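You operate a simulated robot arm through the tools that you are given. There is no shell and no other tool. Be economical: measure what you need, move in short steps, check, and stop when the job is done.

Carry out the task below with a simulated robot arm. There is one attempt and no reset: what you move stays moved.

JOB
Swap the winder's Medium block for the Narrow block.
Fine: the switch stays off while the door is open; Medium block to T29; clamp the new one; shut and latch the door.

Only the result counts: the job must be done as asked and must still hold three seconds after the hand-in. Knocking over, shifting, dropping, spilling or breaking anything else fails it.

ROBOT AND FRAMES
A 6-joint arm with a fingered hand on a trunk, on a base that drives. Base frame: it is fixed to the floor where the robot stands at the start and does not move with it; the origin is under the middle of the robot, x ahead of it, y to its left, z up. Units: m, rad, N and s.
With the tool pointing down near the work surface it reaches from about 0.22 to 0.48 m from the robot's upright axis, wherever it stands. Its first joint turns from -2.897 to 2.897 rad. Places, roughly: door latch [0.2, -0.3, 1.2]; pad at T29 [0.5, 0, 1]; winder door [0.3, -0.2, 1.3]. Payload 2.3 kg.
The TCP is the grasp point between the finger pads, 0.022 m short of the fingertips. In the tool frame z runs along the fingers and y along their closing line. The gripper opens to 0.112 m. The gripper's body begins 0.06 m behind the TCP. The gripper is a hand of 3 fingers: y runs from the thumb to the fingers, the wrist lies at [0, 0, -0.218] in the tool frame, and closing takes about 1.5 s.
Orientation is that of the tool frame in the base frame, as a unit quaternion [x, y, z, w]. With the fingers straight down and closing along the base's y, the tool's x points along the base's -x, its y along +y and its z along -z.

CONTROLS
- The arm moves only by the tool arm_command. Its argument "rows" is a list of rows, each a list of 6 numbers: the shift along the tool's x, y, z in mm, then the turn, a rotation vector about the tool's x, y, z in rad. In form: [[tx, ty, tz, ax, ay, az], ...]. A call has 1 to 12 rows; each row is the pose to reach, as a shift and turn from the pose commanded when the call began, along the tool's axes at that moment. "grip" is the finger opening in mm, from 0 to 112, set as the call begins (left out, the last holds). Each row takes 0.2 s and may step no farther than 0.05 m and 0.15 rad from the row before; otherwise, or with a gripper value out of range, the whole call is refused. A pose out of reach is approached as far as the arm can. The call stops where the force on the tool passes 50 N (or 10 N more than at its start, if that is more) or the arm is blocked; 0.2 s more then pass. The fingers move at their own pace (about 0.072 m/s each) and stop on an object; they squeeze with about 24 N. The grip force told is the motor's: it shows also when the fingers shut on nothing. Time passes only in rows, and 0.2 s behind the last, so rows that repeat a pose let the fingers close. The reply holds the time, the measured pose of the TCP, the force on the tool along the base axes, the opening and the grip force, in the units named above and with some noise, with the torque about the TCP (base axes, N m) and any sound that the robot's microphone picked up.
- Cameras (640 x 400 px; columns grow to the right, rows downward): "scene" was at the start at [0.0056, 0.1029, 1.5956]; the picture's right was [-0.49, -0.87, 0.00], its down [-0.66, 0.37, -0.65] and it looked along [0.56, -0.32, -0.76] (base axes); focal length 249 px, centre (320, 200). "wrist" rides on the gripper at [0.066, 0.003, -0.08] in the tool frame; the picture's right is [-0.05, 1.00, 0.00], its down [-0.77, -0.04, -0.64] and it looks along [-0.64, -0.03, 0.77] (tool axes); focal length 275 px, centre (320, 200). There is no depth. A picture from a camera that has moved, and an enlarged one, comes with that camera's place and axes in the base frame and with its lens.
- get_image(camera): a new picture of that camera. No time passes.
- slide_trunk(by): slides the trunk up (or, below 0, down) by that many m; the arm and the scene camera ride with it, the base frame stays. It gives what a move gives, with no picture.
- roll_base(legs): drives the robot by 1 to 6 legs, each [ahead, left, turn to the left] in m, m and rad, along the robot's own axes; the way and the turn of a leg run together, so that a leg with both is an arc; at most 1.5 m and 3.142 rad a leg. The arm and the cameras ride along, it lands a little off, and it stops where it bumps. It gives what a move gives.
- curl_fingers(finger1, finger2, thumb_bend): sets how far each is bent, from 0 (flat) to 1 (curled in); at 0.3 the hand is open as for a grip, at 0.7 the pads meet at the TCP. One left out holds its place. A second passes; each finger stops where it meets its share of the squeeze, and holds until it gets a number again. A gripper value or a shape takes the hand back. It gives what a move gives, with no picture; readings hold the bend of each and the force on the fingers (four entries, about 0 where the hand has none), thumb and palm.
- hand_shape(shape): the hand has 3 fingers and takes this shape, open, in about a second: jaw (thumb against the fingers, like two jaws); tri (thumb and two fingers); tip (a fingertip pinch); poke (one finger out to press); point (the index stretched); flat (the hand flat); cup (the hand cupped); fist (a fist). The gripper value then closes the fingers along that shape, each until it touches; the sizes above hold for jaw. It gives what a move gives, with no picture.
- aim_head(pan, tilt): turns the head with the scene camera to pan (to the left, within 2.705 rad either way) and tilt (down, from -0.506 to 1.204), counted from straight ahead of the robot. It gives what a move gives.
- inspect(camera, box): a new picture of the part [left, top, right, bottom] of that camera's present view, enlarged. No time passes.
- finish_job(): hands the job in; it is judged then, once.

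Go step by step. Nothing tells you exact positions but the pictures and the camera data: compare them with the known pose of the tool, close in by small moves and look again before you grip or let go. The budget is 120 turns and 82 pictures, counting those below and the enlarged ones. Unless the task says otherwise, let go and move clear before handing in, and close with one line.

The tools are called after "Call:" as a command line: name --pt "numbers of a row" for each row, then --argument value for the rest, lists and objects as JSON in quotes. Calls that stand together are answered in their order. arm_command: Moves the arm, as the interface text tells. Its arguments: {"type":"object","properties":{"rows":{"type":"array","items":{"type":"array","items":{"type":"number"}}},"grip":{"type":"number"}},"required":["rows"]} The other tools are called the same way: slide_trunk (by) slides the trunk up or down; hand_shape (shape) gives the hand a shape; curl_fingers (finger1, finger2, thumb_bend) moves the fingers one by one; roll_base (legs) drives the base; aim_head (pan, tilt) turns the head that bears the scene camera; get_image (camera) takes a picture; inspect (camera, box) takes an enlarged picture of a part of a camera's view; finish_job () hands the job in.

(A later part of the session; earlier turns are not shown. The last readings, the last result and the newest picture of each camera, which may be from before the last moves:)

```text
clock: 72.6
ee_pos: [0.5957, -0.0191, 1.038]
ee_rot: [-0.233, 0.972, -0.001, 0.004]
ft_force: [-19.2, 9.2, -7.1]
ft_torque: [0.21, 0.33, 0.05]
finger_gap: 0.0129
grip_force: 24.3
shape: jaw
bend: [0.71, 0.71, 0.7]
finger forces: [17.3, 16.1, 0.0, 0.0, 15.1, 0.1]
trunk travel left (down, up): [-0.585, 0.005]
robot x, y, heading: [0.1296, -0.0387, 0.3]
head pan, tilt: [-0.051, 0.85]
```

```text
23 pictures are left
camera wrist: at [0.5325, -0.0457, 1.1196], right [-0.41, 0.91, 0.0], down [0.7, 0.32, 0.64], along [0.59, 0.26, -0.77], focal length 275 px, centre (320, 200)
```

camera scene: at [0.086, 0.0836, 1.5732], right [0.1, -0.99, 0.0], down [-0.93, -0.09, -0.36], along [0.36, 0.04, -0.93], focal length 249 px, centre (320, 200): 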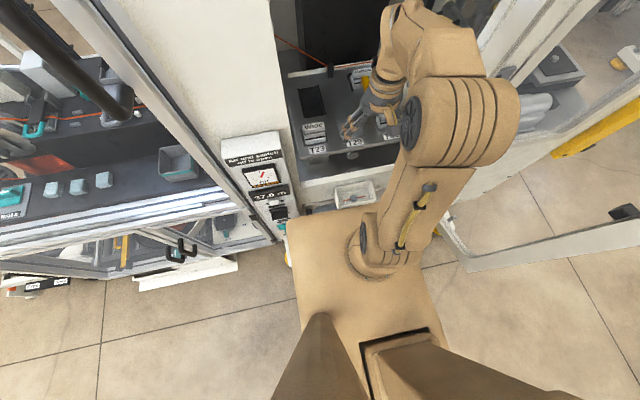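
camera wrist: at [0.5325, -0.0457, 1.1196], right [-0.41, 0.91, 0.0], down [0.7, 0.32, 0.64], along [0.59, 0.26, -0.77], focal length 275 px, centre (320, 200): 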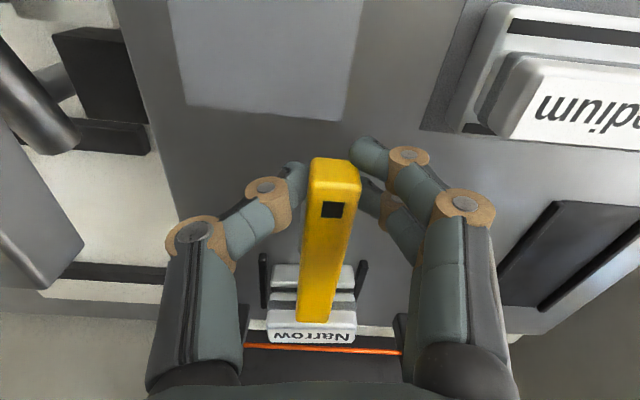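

There's resistance near the end of travel. I'll push further sideways while relieving the fore-aft load.

Call:
arm_command --pt "3 -4 0 0 0 0.06" --pt "4 -9 0 0 0 0.12" --pt "4 -14 0 0 0 0.12" --pt "4 -18 0 0 0 0.12"

Call:
get_image --camera "wrist"

```text
clock: 73.6
ee_pos: [0.5977, -0.0318, 1.0402]
ee_rot: [-0.173, 0.985, -0.002, 0.005]
ft_force: [-25.1, 28.1, 3.9]
ft_torque: [0.69, 0.47, 0.44]
finger_gap: 0.0168
grip_force: 24.3
shape: jaw
bend: [0.71, 0.67, 0.75]
finger forces: [22.2, 23.5, 0.0, 0.1, 3.9, 0.1]
trunk travel left (down, up): [-0.585, 0.005]
robot x, y, heading: [0.1336, -0.0384, 0.298]
head pan, tilt: [-0.051, 0.85]
```

```text
22 pictures are left
camera wrist: at [0.5315, -0.0513, 1.1205], right [-0.3, 0.95, 0.0], down [0.73, 0.23, 0.64], along [0.61, 0.19, -0.77], focal length 275 px, centre (320, 200)
```

wrist: 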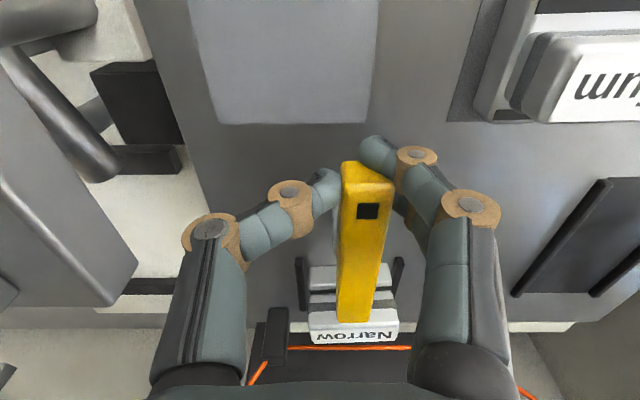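

Position of the handle now matches the original within a millimetre. I'll release and view from the same pose as the very first view for comparison.

Call:
arm_command --pt "0 8 0 0 0 0" --pt "0 12 0 0 0 0" --pt "0 12 0 0 0 0" --pt "4 16 -30 0 0 0.045" --pt "4 18 -60 0 0 0.045" --grip 60

Call:
get_image --camera "wrist"

```text
clock: 74.8
ee_pos: [0.5913, -0.0224, 1.0984]
ee_rot: [-0.151, 0.988, -0.001, 0.003]
ft_force: [1.1, -0.2, 0.3]
ft_torque: [0.0, 0.02, 0.02]
finger_gap: 0.0599
grip_force: 0.1
shape: jaw
bend: [0.72, 0.72, 0.7]
finger forces: [0.0, 0.0, 0.1, 0.0, 0.0, 0.0]
trunk travel left (down, up): [-0.585, 0.005]
robot x, y, heading: [0.1288, -0.0383, 0.301]
head pan, tilt: [-0.051, 0.85]
```

```text
21 pictures are left
camera wrist: at [0.526, -0.0394, 1.1781], right [-0.26, 0.97, 0.0], down [0.74, 0.2, 0.64], along [0.62, 0.16, -0.77], focal length 275 px, centre (320, 200)
```

wrist: 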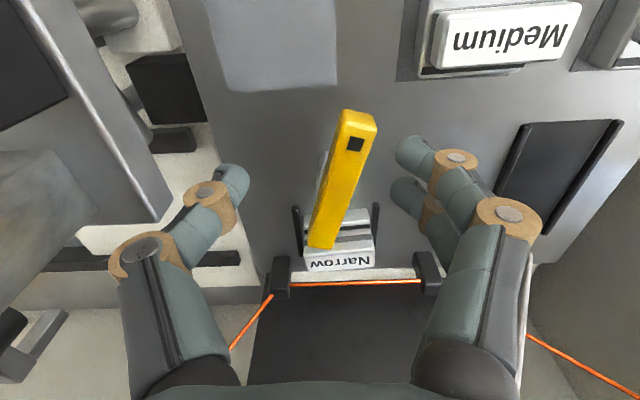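

My release dragged the lever back a little. I'll regrip, turn it fully, and this time open without any sideways motion.

Call:
arm_command --pt "-1 9 0 0 0 0.1" --pt "-1 18 0 0 0 0.15" --pt "-1 18 25 0 0 0.15" --pt "-1 18 45 0 0 0.15" --pt "-1 18 61 0 0 0.15" --grip 60

Call:
arm_command --pt "0 0 0 0 0 0" --pt "0 0 0 0 0 0" --pt "0 0 0 0 0 0" --pt "0 0 0 0 0 0" --pt "0 -5 0 0 0 -0.07" --pt "0 -10 0 0 0 -0.14" --pt "1 -14 0 0 0 -0.18" --pt "1 -18 0 0 0 -0.18" --pt "1 -21 0 0 0 -0.18" --grip 0

Call:
arm_command --pt "0 0 0 0 0 0" --pt "0 0 0 0 0 0" --pt "0 0 0 0 0 0" --pt "0 0 -30 0 0 0" --pt "0 0 -60 0 0 0" --grip 60

Call:
get_image --camera "wrist"

```text
clock: 76.0
ee_pos: [0.5892, -0.0061, 1.0361]
ee_rot: [-0.078, 0.997, 0.0, 0.002]
ft_force: [-0.3, -0.3, -0.2]
ft_torque: [0.01, 0.0, 0.02]
finger_gap: 0.06
grip_force: 0.1
shape: jaw
bend: [0.72, 0.72, 0.7]
finger forces: [0.1, 0.0, 0.0, 0.0, 0.0, 0.0]
trunk travel left (down, up): [-0.585, 0.005]
robot x, y, heading: [0.1287, -0.04, 0.299]
head pan, tilt: [-0.051, 0.85]
```

```text
clock: 78.0
ee_pos: [0.5919, -0.0242, 1.0359]
ee_rot: [-0.167, 0.986, 0.0, 0.003]
ft_force: [2.3, 9.1, -2.5]
ft_torque: [0.22, -0.05, 0.24]
finger_gap: 0.0085
grip_force: 24.1
shape: jaw
bend: [0.75, 0.71, 0.71]
finger forces: [5.9, 16.7, 0.0, 0.0, 14.6, 0.0]
trunk travel left (down, up): [-0.585, 0.005]
robot x, y, heading: [0.1296, -0.0355, 0.302]
head pan, tilt: [-0.051, 0.85]
```

```text
clock: 79.2
ee_pos: [0.5888, -0.0267, 1.0946]
ee_rot: [-0.167, 0.986, 0.0, 0.003]
ft_force: [0.5, -0.2, -0.8]
ft_torque: [0.0, -0.02, -0.01]
finger_gap: 0.0594
grip_force: 0.0
shape: jaw
bend: [0.72, 0.72, 0.7]
finger forces: [0.0, 0.0, 0.0, 0.0, 0.0, 0.0]
trunk travel left (down, up): [-0.585, 0.005]
robot x, y, heading: [0.1329, -0.046, 0.299]
head pan, tilt: [-0.051, 0.85]
```

```text
20 pictures are left
camera wrist: at [0.5245, -0.0457, 1.1761], right [-0.28, 0.96, 0.0], down [0.74, 0.22, 0.64], along [0.61, 0.18, -0.77], focal length 275 px, centre (320, 200)
```

wrist: 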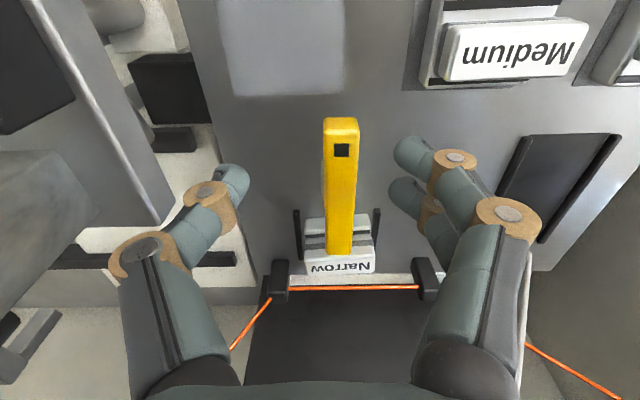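

The lever now lies straight over the Narrow block, as it did originally over Medium. I'll withdraw the arm and back the robot away to deal with the door.

Call:
arm_command --pt "0 0 -30 0 0 0" --pt "30 15 -40 0 0 0" --pt "70 30 -40 0 0 0" --pt "110 50 -40 0 0 0" --pt "150 60 -40 0 0 0"

Call:
roll_base --legs '[[-0.35, 0, 0]]'

Call:
aim_head --pan -0.55 --tilt 0.6

Call:
get_image --camera "scene"

```text
clock: 80.4
ee_pos: [0.4273, -0.0207, 1.1354]
ee_rot: [-0.166, 0.986, 0.0, 0.005]
ft_force: [-0.4, -0.1, 0.6]
ft_torque: [-0.01, 0.03, -0.02]
finger_gap: 0.0595
grip_force: 0.1
shape: jaw
bend: [0.72, 0.72, 0.7]
finger forces: [0.0, 0.0, 0.0, 0.1, 0.1, 0.0]
trunk travel left (down, up): [-0.585, 0.005]
robot x, y, heading: [0.132, -0.0393, 0.301]
head pan, tilt: [-0.051, 0.85]
```

```text
clock: 82.7
ee_pos: [0.0943, -0.1227, 1.1352]
ee_rot: [-0.17, 0.985, 0.0, 0.003]
ft_force: [0.7, -0.4, -0.5]
ft_torque: [0.0, -0.02, 0.0]
finger_gap: 0.0598
grip_force: 0.1
shape: jaw
bend: [0.72, 0.72, 0.7]
finger forces: [0.1, 0.1, 0.0, 0.0, 0.0, 0.0]
trunk travel left (down, up): [-0.585, 0.005]
robot x, y, heading: [-0.2066, -0.1432, 0.309]
head pan, tilt: [-0.051, 0.85]
```

```text
clock: 83.6
ee_pos: [0.0965, -0.1214, 1.1342]
ee_rot: [-0.171, 0.985, 0.0, 0.002]
ft_force: [0.5, -0.1, -0.2]
ft_torque: [0.0, 0.0, 0.0]
finger_gap: 0.0593
grip_force: 0.1
shape: jaw
bend: [0.72, 0.72, 0.7]
finger forces: [0.0, 0.0, 0.0, 0.0, 0.0, 0.0]
trunk travel left (down, up): [-0.585, 0.005]
robot x, y, heading: [-0.2052, -0.1421, 0.308]
head pan, tilt: [-0.55, 0.6]
```

```text
19 pictures are left
camera scene: at [-0.2194, -0.0491, 1.6777], right [-0.24, -0.97, 0.0], down [-0.55, 0.13, -0.82], along [0.8, -0.2, -0.57], focal length 249 px, centre (320, 200)
```

scene: 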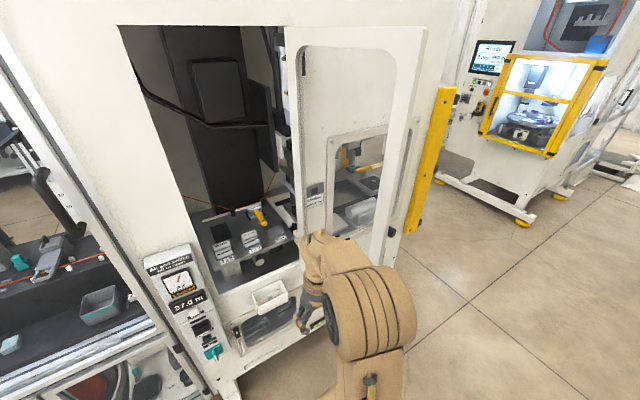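

Call:
inspect --camera "scene" --box '[270, 20, 450, 290]'

Call:
inspect --camera "scene" --box '[290, 160, 430, 250]'

```text
1.48 times, centred on (360, 155) of scene
camera zoom: at [-0.2194, -0.0491, 1.6777], right [-0.24, -0.97, 0.0], down [-0.55, 0.13, -0.82], along [0.8, -0.2, -0.57], focal length 369 px, centre (261, 267)
```

zoom: 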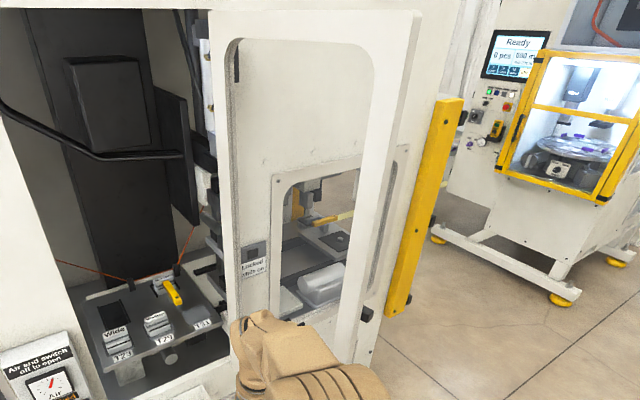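

```text
4.44 times, centred on (360, 205) of scene
camera zoom: at [-0.2194, -0.0491, 1.6777], right [-0.24, -0.97, 0.0], down [-0.55, 0.13, -0.82], along [0.8, -0.2, -0.57], focal length 1107 px, centre (142, 178)
```

zoom: 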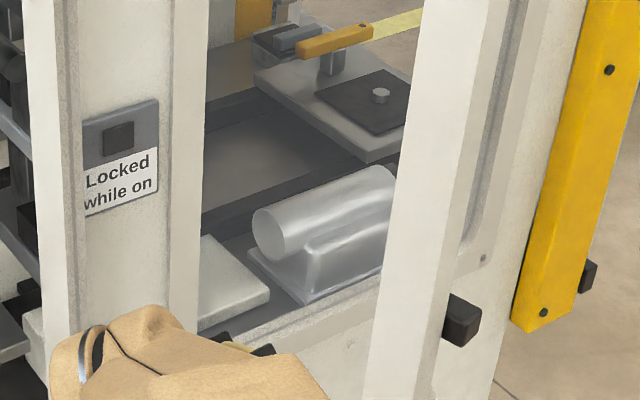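

Door hinge is at the opening's right jamb (~[0.45, -0.13]) and the latch at [0.255, -0.382, 1.195]. I plan to sweep it shut with the hand held forward, driving the base; first I check that the floor behind/right is free.

Call:
aim_head --pan -2.1 --tilt 0.7

Call:
get_image --camera "scene"

```text
clock: 85.2
ee_pos: [0.0957, -0.1216, 1.1344]
ee_rot: [-0.171, 0.985, 0.0, 0.002]
ft_force: [0.7, -0.1, 0.1]
ft_torque: [-0.04, -0.01, -0.02]
finger_gap: 0.0595
grip_force: 0.1
shape: jaw
bend: [0.72, 0.72, 0.7]
finger forces: [0.0, 0.1, 0.1, 0.1, 0.0, 0.0]
trunk travel left (down, up): [-0.585, 0.005]
robot x, y, heading: [-0.205, -0.1466, 0.307]
head pan, tilt: [-2.1, 0.7]
```

```text
16 pictures are left
camera scene: at [-0.3237, -0.1111, 1.6691], right [-0.98, 0.22, 0.0], down [0.14, 0.63, -0.77], along [-0.17, -0.75, -0.64], focal length 249 px, centre (320, 200)
```

scene: 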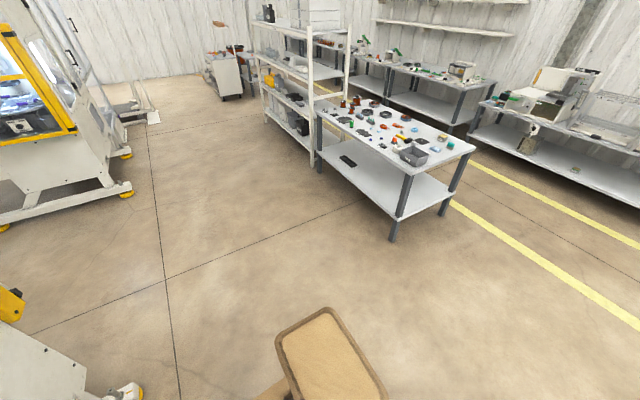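

Free floor. Drive back and right, then raise the hand to point forward with closed fingers.

Call:
roll_base --legs '[[-0.22, -0.5, 0]]'

Call:
arm_command --pt "-25 0 0 0 -0.14 0" --pt "-50 0 0 0 -0.28 0" --pt "-75 0 0 0 -0.42 0" --pt "-100 0 5 0 -0.56 0" --pt "-125 0 10 0 -0.7 0" --pt "-150 0 15 0 -0.84 0" --pt "-175 0 20 0 -0.98 0" --pt "-200 0 20 0 -1.12 0" --pt "-225 0 20 0 -1.26 0" --pt "-250 0 20 0 -1.4 0" --grip 0

Call:
aim_head --pan -0.1 --tilt 0.6

Call:
get_image --camera "scene"

```text
clock: 88.4
ee_pos: [0.0342, -0.6693, 1.1354]
ee_rot: [-0.163, 0.987, 0.0, 0.002]
ft_force: [0.4, 0.6, 0.7]
ft_torque: [-0.04, -0.01, 0.02]
finger_gap: 0.0594
grip_force: 0.2
shape: jaw
bend: [0.72, 0.72, 0.7]
finger forces: [0.1, 0.0, 0.0, 0.0, 0.1, 0.1]
trunk travel left (down, up): [-0.585, 0.005]
robot x, y, heading: [-0.2665, -0.6821, 0.298]
head pan, tilt: [-2.1, 0.7]
```

```text
clock: 90.6
ee_pos: [0.2285, -0.5994, 1.2041]
ee_rot: [-0.133, 0.891, 0.045, 0.431]
ft_force: [0.7, 0.3, 0.2]
ft_torque: [0.0, -0.04, 0.01]
finger_gap: 0.0
grip_force: 23.7
shape: jaw
bend: [0.66, 0.66, 0.74]
finger forces: [0.0, 0.0, 0.0, 0.0, 0.0, 0.0]
out of reach, approached as far as the arm can: row 5, 6, 7, 8, 9, 10
trunk travel left (down, up): [-0.585, 0.005]
robot x, y, heading: [-0.2617, -0.6838, 0.297]
head pan, tilt: [-2.1, 0.7]
```

```text
clock: 92.5
ee_pos: [0.2295, -0.6006, 1.2052]
ee_rot: [-0.133, 0.891, 0.045, 0.431]
ft_force: [-0.9, 0.0, 0.3]
ft_torque: [-0.02, -0.01, 0.02]
finger_gap: 0.0
grip_force: 24.2
shape: jaw
bend: [0.66, 0.66, 0.74]
finger forces: [0.0, 0.1, 0.0, 0.0, 0.0, 0.0]
trunk travel left (down, up): [-0.585, 0.005]
robot x, y, heading: [-0.2665, -0.6837, 0.295]
head pan, tilt: [-0.099, 0.6]
```

```text
15 pictures are left
camera scene: at [-0.2786, -0.5518, 1.6778], right [0.19, -0.98, 0.0], down [-0.55, -0.11, -0.83], along [0.81, 0.16, -0.56], focal length 249 px, centre (320, 200)
```

scene: 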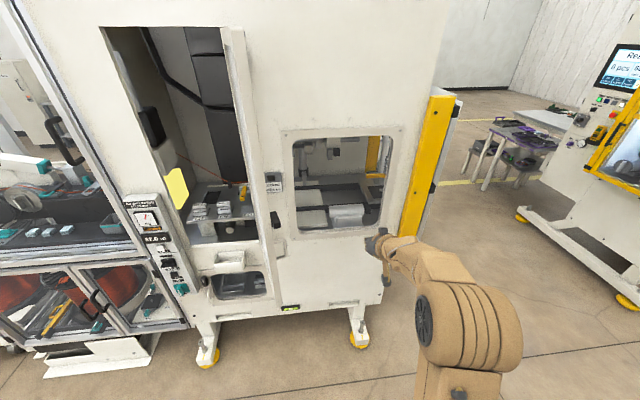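

I see the latch keeper on the opening's left inner jamb. I'll lower the trunk so the hand is below latch height, and drive to place the hand on the door's outer side.

Call:
slide_trunk --by -0.15

Call:
roll_base --legs '[[0.16, 0, 0], [0, 0.14, 0]]'

Call:
roll_base --legs '[[0, 0.1, 0]]'

Call:
get_image --camera "scene"

```text
clock: 94.3
ee_pos: [0.2301, -0.5989, 1.0552]
ee_rot: [-0.133, 0.891, 0.045, 0.432]
ft_force: [0.3, -0.8, 0.2]
ft_torque: [0.0, 0.01, -0.01]
finger_gap: 0.0003
grip_force: 24.0
shape: jaw
bend: [0.66, 0.66, 0.74]
finger forces: [0.1, 0.0, 0.1, 0.0, 0.1, 0.0]
trunk travel left (down, up): [-0.435, 0.155]
robot x, y, heading: [-0.2667, -0.6879, 0.296]
head pan, tilt: [-0.099, 0.6]
```

```text
clock: 96.6
ee_pos: [0.3415, -0.4142, 1.0555]
ee_rot: [-0.135, 0.891, 0.046, 0.431]
ft_force: [-0.1, 0.1, -0.1]
ft_torque: [0.02, 0.01, 0.0]
finger_gap: 0.0001
grip_force: 24.2
shape: jaw
bend: [0.66, 0.66, 0.74]
finger forces: [0.0, 0.0, 0.0, 0.0, 0.0, 0.1]
trunk travel left (down, up): [-0.435, 0.155]
robot x, y, heading: [-0.1519, -0.5039, 0.296]
head pan, tilt: [-0.099, 0.6]
```

```text
clock: 97.8
ee_pos: [0.313, -0.321, 1.0561]
ee_rot: [-0.136, 0.891, 0.046, 0.431]
ft_force: [0.0, -0.3, 1.1]
ft_torque: [0.01, 0.0, -0.01]
finger_gap: 0.0002
grip_force: 24.1
shape: jaw
bend: [0.66, 0.66, 0.74]
finger forces: [0.0, 0.0, 0.0, 0.1, 0.1, 0.0]
trunk travel left (down, up): [-0.435, 0.155]
robot x, y, heading: [-0.1797, -0.4148, 0.302]
head pan, tilt: [-0.099, 0.6]
```

```text
14 pictures are left
camera scene: at [-0.1957, -0.2746, 1.5276], right [0.2, -0.98, 0.0], down [-0.55, -0.11, -0.83], along [0.81, 0.16, -0.56], focal length 249 px, centre (320, 200)
```

scene: 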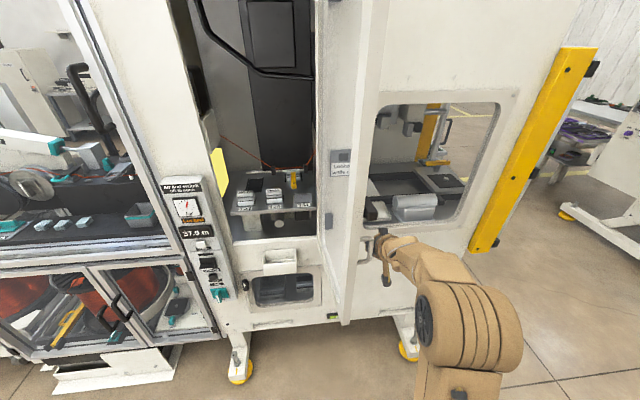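

Hand is just outside the door. Push left in small drives.

Call:
roll_base --legs '[[0, 0.08, 0]]'

Call:
roll_base --legs '[[0, 0.08, 0]]'

Call:
get_image --camera "scene"

```text
clock: 98.8
ee_pos: [0.2898, -0.2448, 1.0551]
ee_rot: [-0.137, 0.89, 0.046, 0.432]
ft_force: [-0.3, 0.1, 0.9]
ft_torque: [0.03, 0.02, -0.01]
finger_gap: 0.0003
grip_force: 23.8
shape: jaw
bend: [0.66, 0.66, 0.74]
finger forces: [0.0, 0.0, 0.0, 0.0, 0.0, 0.1]
trunk travel left (down, up): [-0.435, 0.155]
robot x, y, heading: [-0.2092, -0.3315, 0.299]
head pan, tilt: [-0.099, 0.6]
```

```text
clock: 99.9
ee_pos: [0.2656, -0.1691, 1.0548]
ee_rot: [-0.136, 0.891, 0.045, 0.431]
ft_force: [0.4, 0.2, 0.4]
ft_torque: [-0.02, 0.05, 0.02]
finger_gap: 0.0
grip_force: 24.7
shape: jaw
bend: [0.66, 0.66, 0.74]
finger forces: [0.0, 0.0, 0.0, 0.0, 0.0, 0.0]
trunk travel left (down, up): [-0.435, 0.155]
robot x, y, heading: [-0.2239, -0.2585, 0.301]
head pan, tilt: [-0.099, 0.6]
```

```text
13 pictures are left
camera scene: at [-0.2432, -0.1227, 1.5276], right [0.2, -0.98, 0.0], down [-0.55, -0.11, -0.83], along [0.81, 0.16, -0.56], focal length 249 px, centre (320, 200)
```

scene: 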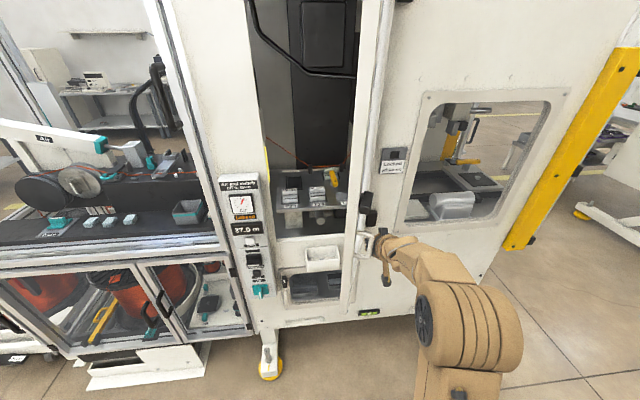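

The door is swinging with almost no force. Continue left.

Call:
roll_base --legs '[[0, 0.09, 0]]'

Call:
roll_base --legs '[[0, 0.08, 0]]'

Call:
get_image --camera "scene"

```text
clock: 100.8
ee_pos: [0.2599, -0.1259, 1.0543]
ee_rot: [-0.133, 0.891, 0.044, 0.432]
ft_force: [19.1, -0.8, -0.3]
ft_torque: [0.03, 0.94, -0.16]
finger_gap: 0.0
grip_force: 23.9
shape: jaw
bend: [0.66, 0.66, 0.74]
finger forces: [0.0, 0.0, 0.0, 0.1, 0.0, 17.9]
trunk travel left (down, up): [-0.435, 0.155]
robot x, y, heading: [-0.2406, -0.2159, 0.305]
head pan, tilt: [-0.099, 0.6]
stopped in leg 1: the robot was blocked; the commanded pose is now the measured one
```

```text
clock: 101.7
ee_pos: [0.2614, -0.1119, 1.0546]
ee_rot: [-0.13, 0.891, 0.043, 0.434]
ft_force: [36.4, -6.0, -4.0]
ft_torque: [0.21, 1.63, -0.03]
finger_gap: 0.0
grip_force: 24.3
shape: jaw
bend: [0.66, 0.66, 0.74]
finger forces: [0.0, 0.1, 0.1, 0.0, 0.1, 35.6]
trunk travel left (down, up): [-0.435, 0.155]
robot x, y, heading: [-0.2472, -0.1955, 0.3]
head pan, tilt: [-0.099, 0.6]
stopped in leg 1: the force on the tool passed its limit at 64 N (the readings are from after the stop); the commanded pose is now the measured one
```

```text
12 pictures are left
camera scene: at [-0.2465, -0.0613, 1.5277], right [0.2, -0.98, 0.0], down [-0.56, -0.11, -0.82], along [0.8, 0.16, -0.57], focal length 249 px, centre (320, 200)
```

scene: 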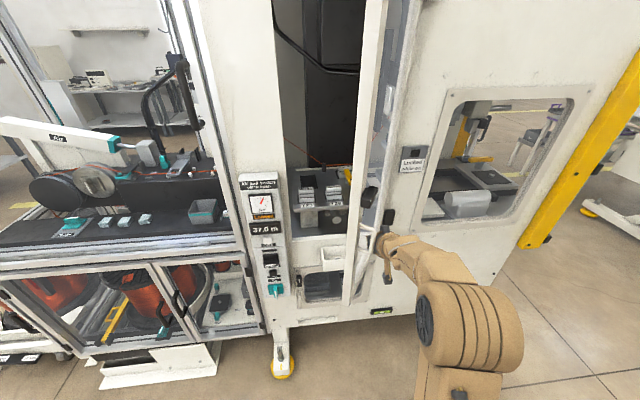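

The palm is catching on the door's handle. Let me zoom in.

Call:
inspect --camera "scene" --box '[320, 150, 460, 310]'

```text
2.50 times, centred on (390, 230) of scene
camera zoom: at [-0.2465, -0.0613, 1.5277], right [0.2, -0.98, 0.0], down [-0.56, -0.11, -0.82], along [0.8, 0.16, -0.57], focal length 623 px, centre (145, 125)
```

zoom: 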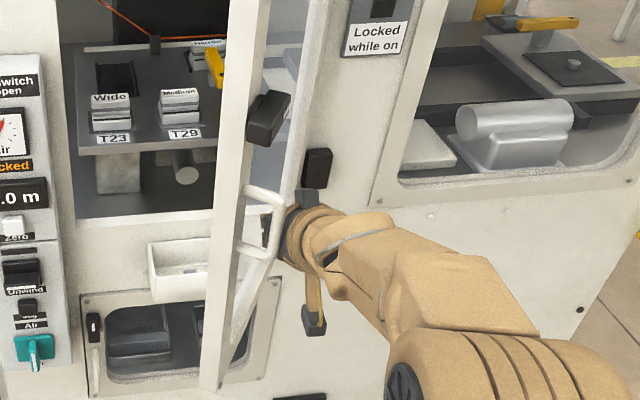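

The palm sits against the D-handle; as the door turns it pushes the hand forward, so I should follow the arc: forward as well as left.

Call:
roll_base --legs '[[0.04, 0, 0]]'

Call:
roll_base --legs '[[0.03, 0.04, 0]]'

```text
clock: 102.5
ee_pos: [0.2918, -0.0982, 1.0583]
ee_rot: [-0.13, 0.889, 0.043, 0.436]
ft_force: [-0.1, 0.4, -0.7]
ft_torque: [-0.01, 0.02, 0.03]
finger_gap: 0.0001
grip_force: 23.7
shape: jaw
bend: [0.66, 0.66, 0.75]
finger forces: [0.0, 0.0, 0.0, 0.1, 0.0, 0.0]
trunk travel left (down, up): [-0.435, 0.155]
robot x, y, heading: [-0.2063, -0.1841, 0.303]
head pan, tilt: [-0.099, 0.6]
```

```text
clock: 103.5
ee_pos: [0.3073, -0.0497, 1.0594]
ee_rot: [-0.13, 0.889, 0.042, 0.437]
ft_force: [0.2, 0.2, -1.0]
ft_torque: [-0.04, -0.01, 0.02]
finger_gap: 0.0
grip_force: 24.2
shape: jaw
bend: [0.66, 0.66, 0.75]
finger forces: [0.0, 0.0, 0.0, 0.1, 0.0, 0.0]
trunk travel left (down, up): [-0.435, 0.155]
robot x, y, heading: [-0.1886, -0.1349, 0.295]
head pan, tilt: [-0.099, 0.6]
```

Call:
roll_base --legs '[[0.03, 0.05, 0]]'

Call:
roll_base --legs '[[0.03, 0.03, 0]]'

Call:
get_image --camera "scene"

```text
clock: 104.4
ee_pos: [0.3214, 0.0065, 1.0603]
ee_rot: [-0.131, 0.889, 0.043, 0.437]
ft_force: [0.5, 0.3, 0.7]
ft_torque: [0.02, -0.02, -0.02]
finger_gap: 0.0
grip_force: 24.5
shape: jaw
bend: [0.66, 0.66, 0.75]
finger forces: [0.0, 0.0, 0.1, 0.0, 0.0, 0.0]
trunk travel left (down, up): [-0.435, 0.155]
robot x, y, heading: [-0.1749, -0.0824, 0.298]
head pan, tilt: [-0.099, 0.6]
```

```text
clock: 105.3
ee_pos: [0.3411, 0.0443, 1.0586]
ee_rot: [-0.13, 0.889, 0.043, 0.436]
ft_force: [0.0, 0.2, -0.2]
ft_torque: [-0.01, -0.05, 0.0]
finger_gap: 0.0
grip_force: 24.0
shape: jaw
bend: [0.66, 0.66, 0.75]
finger forces: [0.1, 0.0, 0.0, 0.1, 0.0, 0.0]
trunk travel left (down, up): [-0.435, 0.155]
robot x, y, heading: [-0.158, -0.0402, 0.296]
head pan, tilt: [-0.099, 0.6]
```

```text
10 pictures are left
camera scene: at [-0.1704, 0.0939, 1.5276], right [0.2, -0.98, 0.0], down [-0.55, -0.11, -0.82], along [0.81, 0.16, -0.57], focal length 249 px, centre (320, 200)
```

scene: 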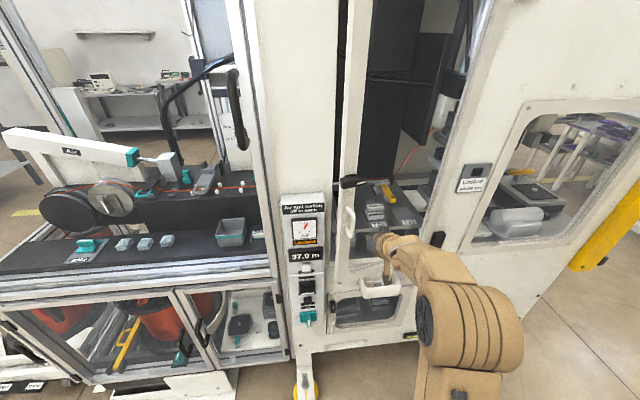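

The door is nearly shut. Now push forward gently.

Call:
roll_base --legs '[[0.025, 0.01, 0]]'

Call:
roll_base --legs '[[0.02, 0, 0]]'

Call:
inspect --camera "scene" --box '[260, 130, 480, 330]'

```text
clock: 106.1
ee_pos: [0.3622, 0.0612, 1.0588]
ee_rot: [-0.13, 0.889, 0.043, 0.437]
ft_force: [0.1, 0.6, -0.4]
ft_torque: [-0.04, 0.02, 0.01]
finger_gap: 0.0
grip_force: 23.6
shape: jaw
bend: [0.66, 0.66, 0.75]
finger forces: [0.0, 0.0, 0.0, 0.1, 0.1, 0.1]
trunk travel left (down, up): [-0.435, 0.155]
robot x, y, heading: [-0.1373, -0.023, 0.297]
head pan, tilt: [-0.099, 0.6]
```

```text
clock: 106.9
ee_pos: [0.382, 0.0662, 1.0584]
ee_rot: [-0.13, 0.889, 0.043, 0.437]
ft_force: [-0.9, 0.3, 0.1]
ft_torque: [0.03, 0.0, 0.0]
finger_gap: 0.0
grip_force: 24.1
shape: jaw
bend: [0.66, 0.67, 0.75]
finger forces: [0.0, 0.0, 0.0, 0.0, 0.0, 0.1]
trunk travel left (down, up): [-0.435, 0.155]
robot x, y, heading: [-0.1165, -0.019, 0.298]
head pan, tilt: [-0.099, 0.6]
```

```text
2.00 times, centred on (370, 230) of scene
camera zoom: at [-0.1295, 0.1157, 1.5278], right [0.2, -0.98, 0.0], down [-0.55, -0.11, -0.82], along [0.81, 0.16, -0.57], focal length 498 px, centre (220, 140)
```

zoom: 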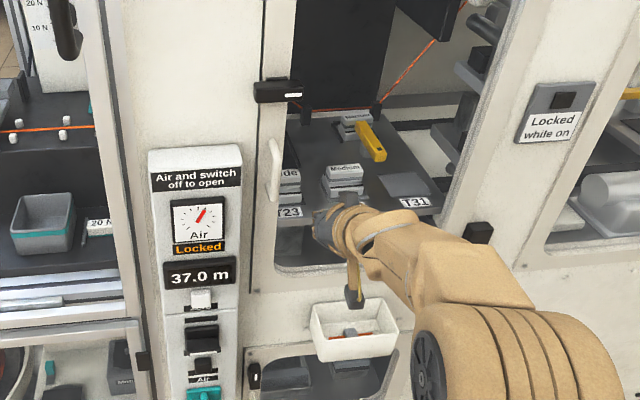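

No resistance yet, so I want to see whether the hand is really against the door; checking the wrist view.

Call:
get_image --camera "wrist"

```text
8 pictures are left
camera wrist: at [0.2796, 0.0413, 1.0573], right [-0.24, 0.97, 0.0], down [-0.03, -0.01, 1.0], along [0.97, 0.24, 0.03], focal length 275 px, centre (320, 200)
```

wrist: 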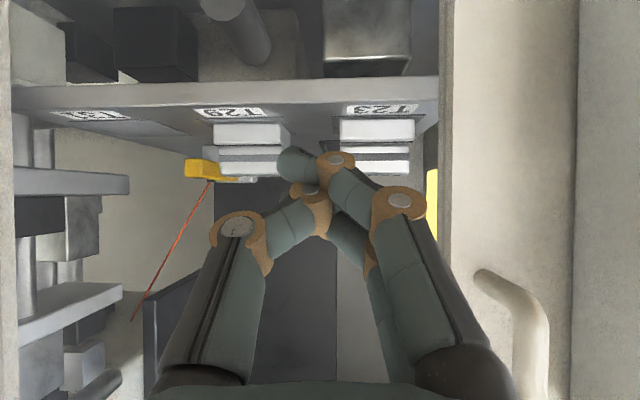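

The door stile with its D-handle is beside the hand, and the frame may be unglazed, so I must push on the stile itself. I'll back off, roll the hand 90° to make it slim, and press on the stile below the handle.

Call:
roll_base --legs '[[-0.1, 0, 0]]'

Call:
arm_command --pt "0 0 0 0 0 -0.14" --pt "0 0 0 0 0 -0.28" --pt "0 0 0 0 0 -0.42" --pt "0 0 0 0 0 -0.56" --pt "0 0 0 0 0 -0.7" --pt "0 0 0 0 0 -0.84" --pt "0 0 0 0 0 -0.98" --pt "0 0 0 0 0 -1.12" --pt "0 0 0 0 0 -1.26" --pt "0 0 0 0 0 -1.4" --pt "0 0 0 0 0 -1.54"

Call:
inspect --camera "scene" --box '[280, 130, 460, 310]'

```text
clock: 108.1
ee_pos: [0.285, 0.0377, 1.0602]
ee_rot: [-0.131, 0.889, 0.043, 0.438]
ft_force: [-0.3, 1.3, 0.1]
ft_torque: [-0.01, -0.03, 0.01]
finger_gap: 0.0
grip_force: 24.4
shape: jaw
bend: [0.66, 0.67, 0.75]
finger forces: [0.1, 0.0, 0.1, 0.0, 0.0, 0.0]
trunk travel left (down, up): [-0.435, 0.155]
robot x, y, heading: [-0.2133, -0.0457, 0.301]
head pan, tilt: [-0.099, 0.6]
```

```text
clock: 110.5
ee_pos: [0.2821, 0.0625, 1.0588]
ee_rot: [0.695, -0.561, 0.281, -0.351]
ft_force: [0.8, 0.0, 0.3]
ft_torque: [0.0, 0.04, 0.01]
finger_gap: 0.0
grip_force: 24.2
shape: jaw
bend: [0.66, 0.67, 0.75]
finger forces: [0.1, 0.0, 0.1, 0.0, 0.0, 0.0]
out of reach, approached as far as the arm can: row 2, 3, 4, 5, 6, 7, 8, 9, 10, 11
trunk travel left (down, up): [-0.435, 0.155]
robot x, y, heading: [-0.2152, -0.049, 0.3]
head pan, tilt: [-0.099, 0.6]
```

```text
2.22 times, centred on (370, 220) of scene
camera zoom: at [-0.2263, 0.0854, 1.5278], right [0.2, -0.98, 0.0], down [-0.55, -0.11, -0.83], along [0.81, 0.16, -0.56], focal length 554 px, centre (209, 156)
```

zoom: 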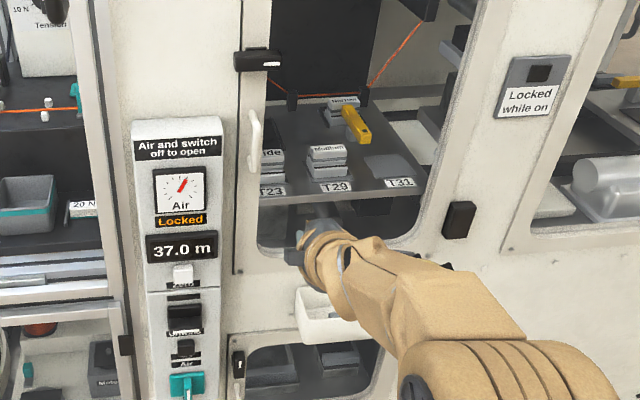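

The door now looks flush over the opening, but no latch click was heard. I'll lower the hand to the stile below the D-handle and press it home.

Call:
slide_trunk --by -0.06

Call:
roll_base --legs '[[0, 0.05, 0]]'

Call:
roll_base --legs '[[0.06, 0, 0]]'

Call:
roll_base --legs '[[0.03, 0, 0]]'

```text
clock: 111.5
ee_pos: [0.2822, 0.0627, 0.9996]
ee_rot: [0.694, -0.562, 0.281, -0.351]
ft_force: [0.2, -0.3, 0.2]
ft_torque: [-0.01, 0.01, -0.03]
finger_gap: 0.0001
grip_force: 23.9
shape: jaw
bend: [0.66, 0.67, 0.75]
finger forces: [0.0, 0.1, 0.1, 0.0, 0.0, 0.0]
trunk travel left (down, up): [-0.375, 0.215]
robot x, y, heading: [-0.213, -0.0464, 0.302]
head pan, tilt: [-0.099, 0.6]
```

```text
clock: 112.4
ee_pos: [0.2679, 0.112, 1.0005]
ee_rot: [0.695, -0.562, 0.282, -0.35]
ft_force: [0.4, -0.3, 0.5]
ft_torque: [0.01, -0.01, 0.01]
finger_gap: 0.0
grip_force: 24.2
shape: jaw
bend: [0.66, 0.67, 0.75]
finger forces: [0.1, 0.0, 0.0, 0.0, 0.0, 0.1]
trunk travel left (down, up): [-0.375, 0.215]
robot x, y, heading: [-0.2284, 0.0039, 0.299]
head pan, tilt: [-0.099, 0.6]
```

```text
clock: 113.4
ee_pos: [0.3259, 0.1298, 0.9985]
ee_rot: [0.695, -0.562, 0.28, -0.35]
ft_force: [0.4, -0.3, -0.2]
ft_torque: [-0.01, 0.01, 0.0]
finger_gap: 0.0
grip_force: 24.3
shape: jaw
bend: [0.66, 0.67, 0.75]
finger forces: [0.0, 0.0, 0.0, 0.0, 0.1, 0.1]
trunk travel left (down, up): [-0.375, 0.215]
robot x, y, heading: [-0.1722, 0.0217, 0.302]
head pan, tilt: [-0.099, 0.6]
```

```text
clock: 114.2
ee_pos: [0.3552, 0.138, 0.998]
ee_rot: [0.695, -0.562, 0.28, -0.35]
ft_force: [-0.1, 0.3, -0.1]
ft_torque: [0.02, 0.02, -0.02]
finger_gap: 0.0
grip_force: 23.7
shape: jaw
bend: [0.66, 0.67, 0.75]
finger forces: [0.1, 0.0, 0.0, 0.0, 0.0, 0.0]
trunk travel left (down, up): [-0.375, 0.215]
robot x, y, heading: [-0.1427, 0.0221, 0.298]
head pan, tilt: [-0.099, 0.6]
```

Call:
roll_base --legs '[[0.02, 0, 0]]'

Call:
inspect --camera "scene" --box '[270, 120, 430, 280]'

```text
clock: 115.0
ee_pos: [0.3736, 0.1444, 0.9993]
ee_rot: [0.695, -0.562, 0.282, -0.35]
ft_force: [-1.2, -0.5, 0.3]
ft_torque: [0.04, -0.06, 0.02]
finger_gap: 0.0001
grip_force: 23.7
shape: jaw
bend: [0.66, 0.68, 0.75]
finger forces: [0.0, 0.0, 0.0, 0.0, 0.0, 0.1]
trunk travel left (down, up): [-0.375, 0.215]
robot x, y, heading: [-0.1199, 0.0327, 0.3]
head pan, tilt: [-0.099, 0.6]
```

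```text
2.50 times, centred on (350, 200) of scene
camera zoom: at [-0.136, 0.1671, 1.4678], right [0.2, -0.98, 0.0], down [-0.55, -0.11, -0.83], along [0.81, 0.16, -0.56], focal length 623 px, centre (245, 200)
```

zoom: 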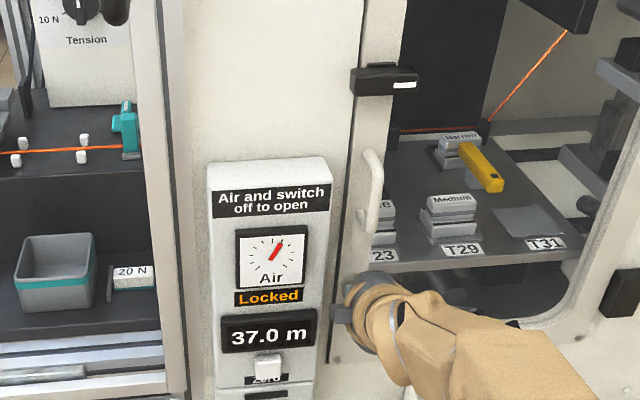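

First light contact with the stile. Pushing on.

Call:
roll_base --legs '[[0.02, 0, 0]]'

Call:
roll_base --legs '[[0.02, 0, 0]]'

```text
clock: 115.8
ee_pos: [0.3758, 0.1446, 0.9973]
ee_rot: [0.694, -0.566, 0.278, -0.347]
ft_force: [-32.9, -7.4, 0.8]
ft_torque: [0.04, -0.11, 0.37]
finger_gap: 0.0001
grip_force: 24.4
shape: jaw
bend: [0.68, 0.74, 0.75]
finger forces: [6.8, 31.3, 0.0, 0.1, 0.0, 0.0]
trunk travel left (down, up): [-0.375, 0.215]
robot x, y, heading: [-0.1093, 0.036, 0.297]
head pan, tilt: [-0.099, 0.6]
stopped in leg 1: the force on the tool passed its limit at 60 N (the readings are from after the stop); the commanded pose is now the measured one
```

```text
clock: 116.6
ee_pos: [0.3761, 0.1457, 0.9944]
ee_rot: [0.696, -0.569, 0.275, -0.341]
ft_force: [-38.9, -8.2, 4.9]
ft_torque: [0.08, -0.25, 0.34]
finger_gap: 0.0001
grip_force: 24.1
shape: jaw
bend: [0.7, 0.75, 0.75]
finger forces: [11.6, 33.5, 0.0, 0.0, 0.0, 0.1]
trunk travel left (down, up): [-0.375, 0.215]
robot x, y, heading: [-0.1045, 0.039, 0.297]
head pan, tilt: [-0.099, 0.6]
stopped in leg 1: the force on the tool passed its limit at 62 N (the readings are from after the stop); the commanded pose is now the measured one
```

The door is hard against its stop now, but no click. I'll zoom on the latch bar to see how it works.

Call:
inspect --camera "scene" --box '[345, 130, 395, 165]'

```text
11.43 times, centred on (370, 148) of scene
camera zoom: at [-0.1315, 0.1699, 1.4679], right [0.2, -0.98, 0.0], down [-0.55, -0.11, -0.83], along [0.81, 0.17, -0.56], focal length 2847 px, centre (-251, 800)
```

zoom: 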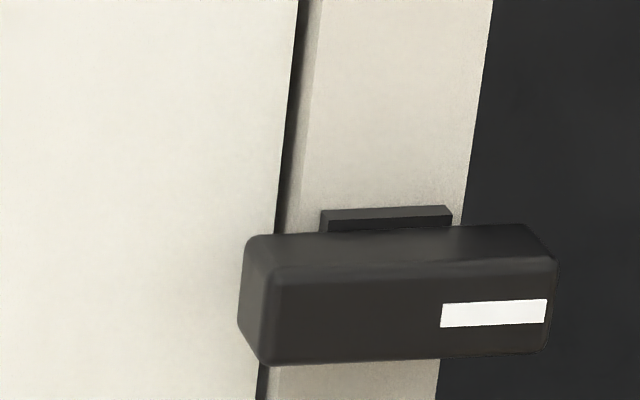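

The latch is a bar on a central base plate, likely a turn-latch; the bin latch below is a similar one for comparison. Back off and inspect both.

Call:
roll_base --legs '[[-0.1, 0, 0]]'

Call:
inspect --camera "scene" --box '[310, 130, 400, 330]'

```text
clock: 117.8
ee_pos: [0.291, 0.1178, 0.9913]
ee_rot: [0.697, -0.569, 0.273, -0.341]
ft_force: [-0.2, -0.8, 1.5]
ft_torque: [0.0, 0.02, 0.01]
finger_gap: 0.0
grip_force: 24.2
shape: jaw
bend: [0.67, 0.68, 0.75]
finger forces: [0.0, 0.1, 0.0, 0.0, 0.1, 0.0]
trunk travel left (down, up): [-0.375, 0.215]
robot x, y, heading: [-0.1981, 0.0038, 0.299]
head pan, tilt: [-0.099, 0.6]
```

```text
2.00 times, centred on (355, 230) of scene
camera zoom: at [-0.2144, 0.143, 1.4678], right [0.2, -0.98, 0.0], down [-0.55, -0.11, -0.83], along [0.81, 0.16, -0.56], focal length 498 px, centre (250, 140)
```

zoom: 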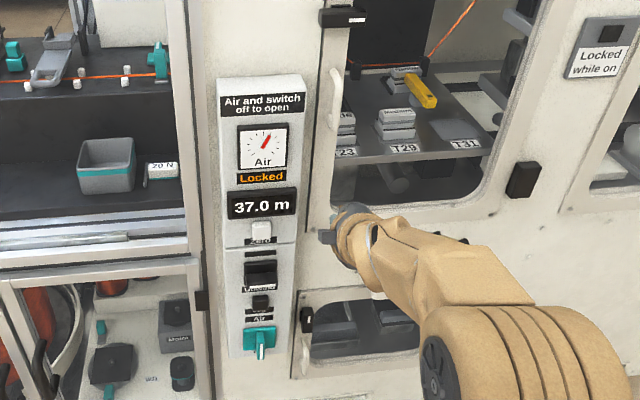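

The bin's latch is upright with its stripe at the bottom and that bin is closed, so the door latch (now horizontal) most likely must be turned with its stripe end down. I'll raise the hand to come above the bar's right end.

Call:
slide_trunk --by 0.205

Call:
arm_command --pt "0 -20 -15 0 0 0" --pt "0 -40 -31 0 0 0" --pt "0 -60 -47 0 0 0" --pt "-0.8 -80 -63 0 0 0"

```text
clock: 120.0
ee_pos: [0.2889, 0.1179, 1.1954]
ee_rot: [0.697, -0.568, 0.273, -0.341]
ft_force: [-0.2, 0.3, -0.6]
ft_torque: [-0.01, -0.04, 0.02]
finger_gap: 0.0001
grip_force: 24.3
shape: jaw
bend: [0.67, 0.68, 0.75]
finger forces: [0.0, 0.0, 0.1, 0.0, 0.1, 0.0]
trunk travel left (down, up): [-0.58, 0.01]
robot x, y, heading: [-0.2021, 0.0055, 0.299]
head pan, tilt: [-0.099, 0.6]
```

```text
clock: 121.0
ee_pos: [0.2807, 0.138, 1.2898]
ee_rot: [0.694, -0.571, 0.278, -0.339]
ft_force: [0.1, -0.9, 0.7]
ft_torque: [0.01, 0.0, -0.02]
finger_gap: 0.0
grip_force: 24.2
shape: jaw
bend: [0.67, 0.68, 0.75]
finger forces: [0.0, 0.1, 0.0, 0.0, 0.0, 0.0]
out of reach, approached as far as the arm can: row 2, 3, 4
trunk travel left (down, up): [-0.58, 0.01]
robot x, y, heading: [-0.1999, 0.0093, 0.304]
head pan, tilt: [-0.099, 0.6]
```

Call:
slide_trunk --by 0.009

Call:
roll_base --legs '[[0, -0.05, 0]]'

Call:
roll_base --legs '[[0.065, 0, 0]]'

Call:
get_image --camera "wrist"

```text
clock: 121.5
ee_pos: [0.2824, 0.1377, 1.299]
ee_rot: [0.693, -0.572, 0.278, -0.339]
ft_force: [0.4, 0.1, 0.1]
ft_torque: [-0.01, -0.01, 0.04]
finger_gap: 0.0
grip_force: 24.0
shape: jaw
bend: [0.67, 0.68, 0.75]
finger forces: [0.1, 0.0, 0.0, 0.0, 0.0, 0.0]
trunk travel left (down, up): [-0.589, 0.001]
robot x, y, heading: [-0.1996, 0.0085, 0.299]
head pan, tilt: [-0.099, 0.6]
```

```text
clock: 122.5
ee_pos: [0.2958, 0.0887, 1.2984]
ee_rot: [0.693, -0.572, 0.277, -0.34]
ft_force: [-0.3, -0.7, -0.3]
ft_torque: [-0.01, 0.01, -0.01]
finger_gap: 0.0001
grip_force: 23.9
shape: jaw
bend: [0.67, 0.68, 0.75]
finger forces: [0.0, 0.1, 0.0, 0.0, 0.0, 0.0]
trunk travel left (down, up): [-0.589, 0.001]
robot x, y, heading: [-0.1791, -0.0383, 0.303]
head pan, tilt: [-0.099, 0.6]
```

```text
clock: 123.5
ee_pos: [0.3617, 0.1091, 1.297]
ee_rot: [0.694, -0.572, 0.278, -0.339]
ft_force: [-0.3, -0.9, -0.3]
ft_torque: [-0.01, 0.04, -0.02]
finger_gap: 0.0003
grip_force: 24.3
shape: jaw
bend: [0.67, 0.68, 0.75]
finger forces: [0.1, 0.0, 0.0, 0.0, 0.0, 0.1]
trunk travel left (down, up): [-0.589, 0.001]
robot x, y, heading: [-0.123, -0.02, 0.301]
head pan, tilt: [-0.099, 0.6]
```

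```text
3 pictures are left
camera wrist: at [0.3077, 0.0311, 1.3455], right [-0.61, -0.07, -0.79], down [-0.62, 0.66, 0.42], along [0.49, 0.74, -0.45], focal length 275 px, centre (320, 200)
```

wrist: 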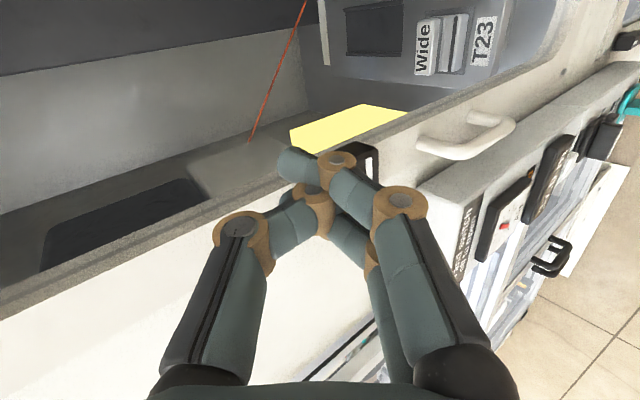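

The finger tips sit just above the latch bar's stripe end. I'll press down with the trunk in small steps.

Call:
slide_trunk --by -0.025

Call:
slide_trunk --by -0.015

```text
clock: 124.2
ee_pos: [0.3596, 0.1089, 1.2735]
ee_rot: [0.694, -0.571, 0.279, -0.339]
ft_force: [0.4, 0.4, 0.5]
ft_torque: [0.02, 0.0, -0.01]
finger_gap: 0.0
grip_force: 23.8
shape: jaw
bend: [0.67, 0.68, 0.75]
finger forces: [0.0, 0.0, 0.1, 0.0, 0.1, 0.0]
trunk travel left (down, up): [-0.564, 0.026]
robot x, y, heading: [-0.1242, -0.0182, 0.295]
head pan, tilt: [-0.099, 0.6]
```

```text
clock: 124.8
ee_pos: [0.3589, 0.1079, 1.2598]
ee_rot: [0.693, -0.572, 0.278, -0.338]
ft_force: [-1.6, -0.2, 0.6]
ft_torque: [0.0, 0.01, 0.0]
finger_gap: 0.0
grip_force: 23.6
shape: jaw
bend: [0.67, 0.68, 0.75]
finger forces: [0.0, 0.1, 0.0, 0.0, 0.0, 0.1]
trunk travel left (down, up): [-0.549, 0.041]
robot x, y, heading: [-0.1216, -0.0196, 0.298]
head pan, tilt: [-0.099, 0.6]
```

Call:
slide_trunk --by -0.02

Call:
get_image --camera "wrist"

```text
clock: 125.5
ee_pos: [0.3599, 0.1087, 1.2377]
ee_rot: [0.693, -0.572, 0.278, -0.339]
ft_force: [0.6, -0.4, 0.2]
ft_torque: [0.0, 0.05, -0.01]
finger_gap: 0.0006
grip_force: 24.3
shape: jaw
bend: [0.67, 0.67, 0.75]
finger forces: [0.0, 0.0, 0.0, 0.0, 0.0, 0.0]
trunk travel left (down, up): [-0.529, 0.061]
robot x, y, heading: [-0.1185, -0.0185, 0.3]
head pan, tilt: [-0.099, 0.6]
```

```text
2 pictures are left
camera wrist: at [0.3069, 0.0309, 1.2856], right [-0.61, -0.07, -0.79], down [-0.62, 0.66, 0.42], along [0.49, 0.74, -0.45], focal length 275 px, centre (320, 200)
```

wrist: 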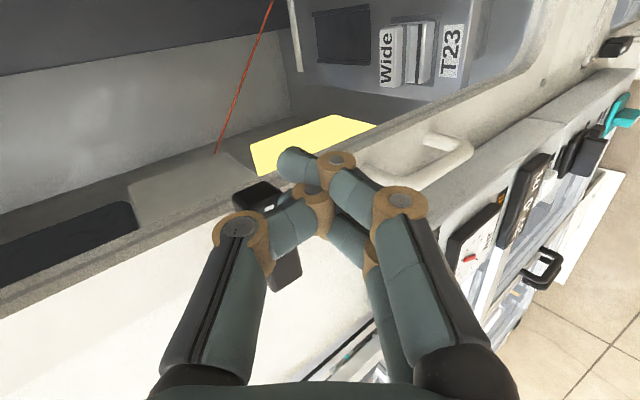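

The tips passed just beside the bar's end without touching it. I'll go back up, shift 18 mm left, and press down again.

Call:
slide_trunk --by 0.06

Call:
roll_base --legs '[[0, 0.018, 0]]'

Call:
slide_trunk --by -0.03

Call:
slide_trunk --by -0.01

```text
clock: 126.5
ee_pos: [0.3595, 0.1093, 1.2979]
ee_rot: [0.694, -0.571, 0.278, -0.339]
ft_force: [0.0, 0.0, -0.2]
ft_torque: [-0.02, 0.03, 0.01]
finger_gap: 0.0
grip_force: 23.9
shape: jaw
bend: [0.67, 0.67, 0.75]
finger forces: [0.0, 0.1, 0.0, 0.0, 0.0, 0.0]
trunk travel left (down, up): [-0.589, 0.001]
robot x, y, heading: [-0.1211, -0.0197, 0.302]
head pan, tilt: [-0.099, 0.6]
```

```text
clock: 127.2
ee_pos: [0.354, 0.1257, 1.2982]
ee_rot: [0.693, -0.571, 0.279, -0.34]
ft_force: [-0.1, -0.5, 0.3]
ft_torque: [0.0, 0.0, 0.03]
finger_gap: 0.0001
grip_force: 24.2
shape: jaw
bend: [0.67, 0.67, 0.75]
finger forces: [0.0, 0.1, 0.0, 0.1, 0.0, 0.1]
trunk travel left (down, up): [-0.589, 0.001]
robot x, y, heading: [-0.1233, -0.0016, 0.3]
head pan, tilt: [-0.099, 0.6]
```

```text
clock: 128.0
ee_pos: [0.3536, 0.1255, 1.2682]
ee_rot: [0.694, -0.572, 0.278, -0.338]
ft_force: [-2.8, -0.3, -0.7]
ft_torque: [-0.01, 0.01, 0.08]
finger_gap: 0.0
grip_force: 23.8
shape: jaw
bend: [0.67, 0.68, 0.75]
finger forces: [0.0, 4.7, 0.0, 0.0, 0.1, 0.0]
trunk travel left (down, up): [-0.559, 0.031]
robot x, y, heading: [-0.1268, -0.0032, 0.301]
head pan, tilt: [-0.099, 0.6]
```

```text
clock: 128.6
ee_pos: [0.3526, 0.1263, 1.258]
ee_rot: [0.693, -0.571, 0.278, -0.34]
ft_force: [-4.0, -0.6, -0.4]
ft_torque: [-0.01, 0.0, 0.06]
finger_gap: 0.0003
grip_force: 24.3
shape: jaw
bend: [0.67, 0.68, 0.75]
finger forces: [0.0, 4.6, 0.1, 0.0, 0.1, 0.0]
trunk travel left (down, up): [-0.549, 0.041]
robot x, y, heading: [-0.128, 0.0008, 0.304]
head pan, tilt: [-0.099, 0.6]
```

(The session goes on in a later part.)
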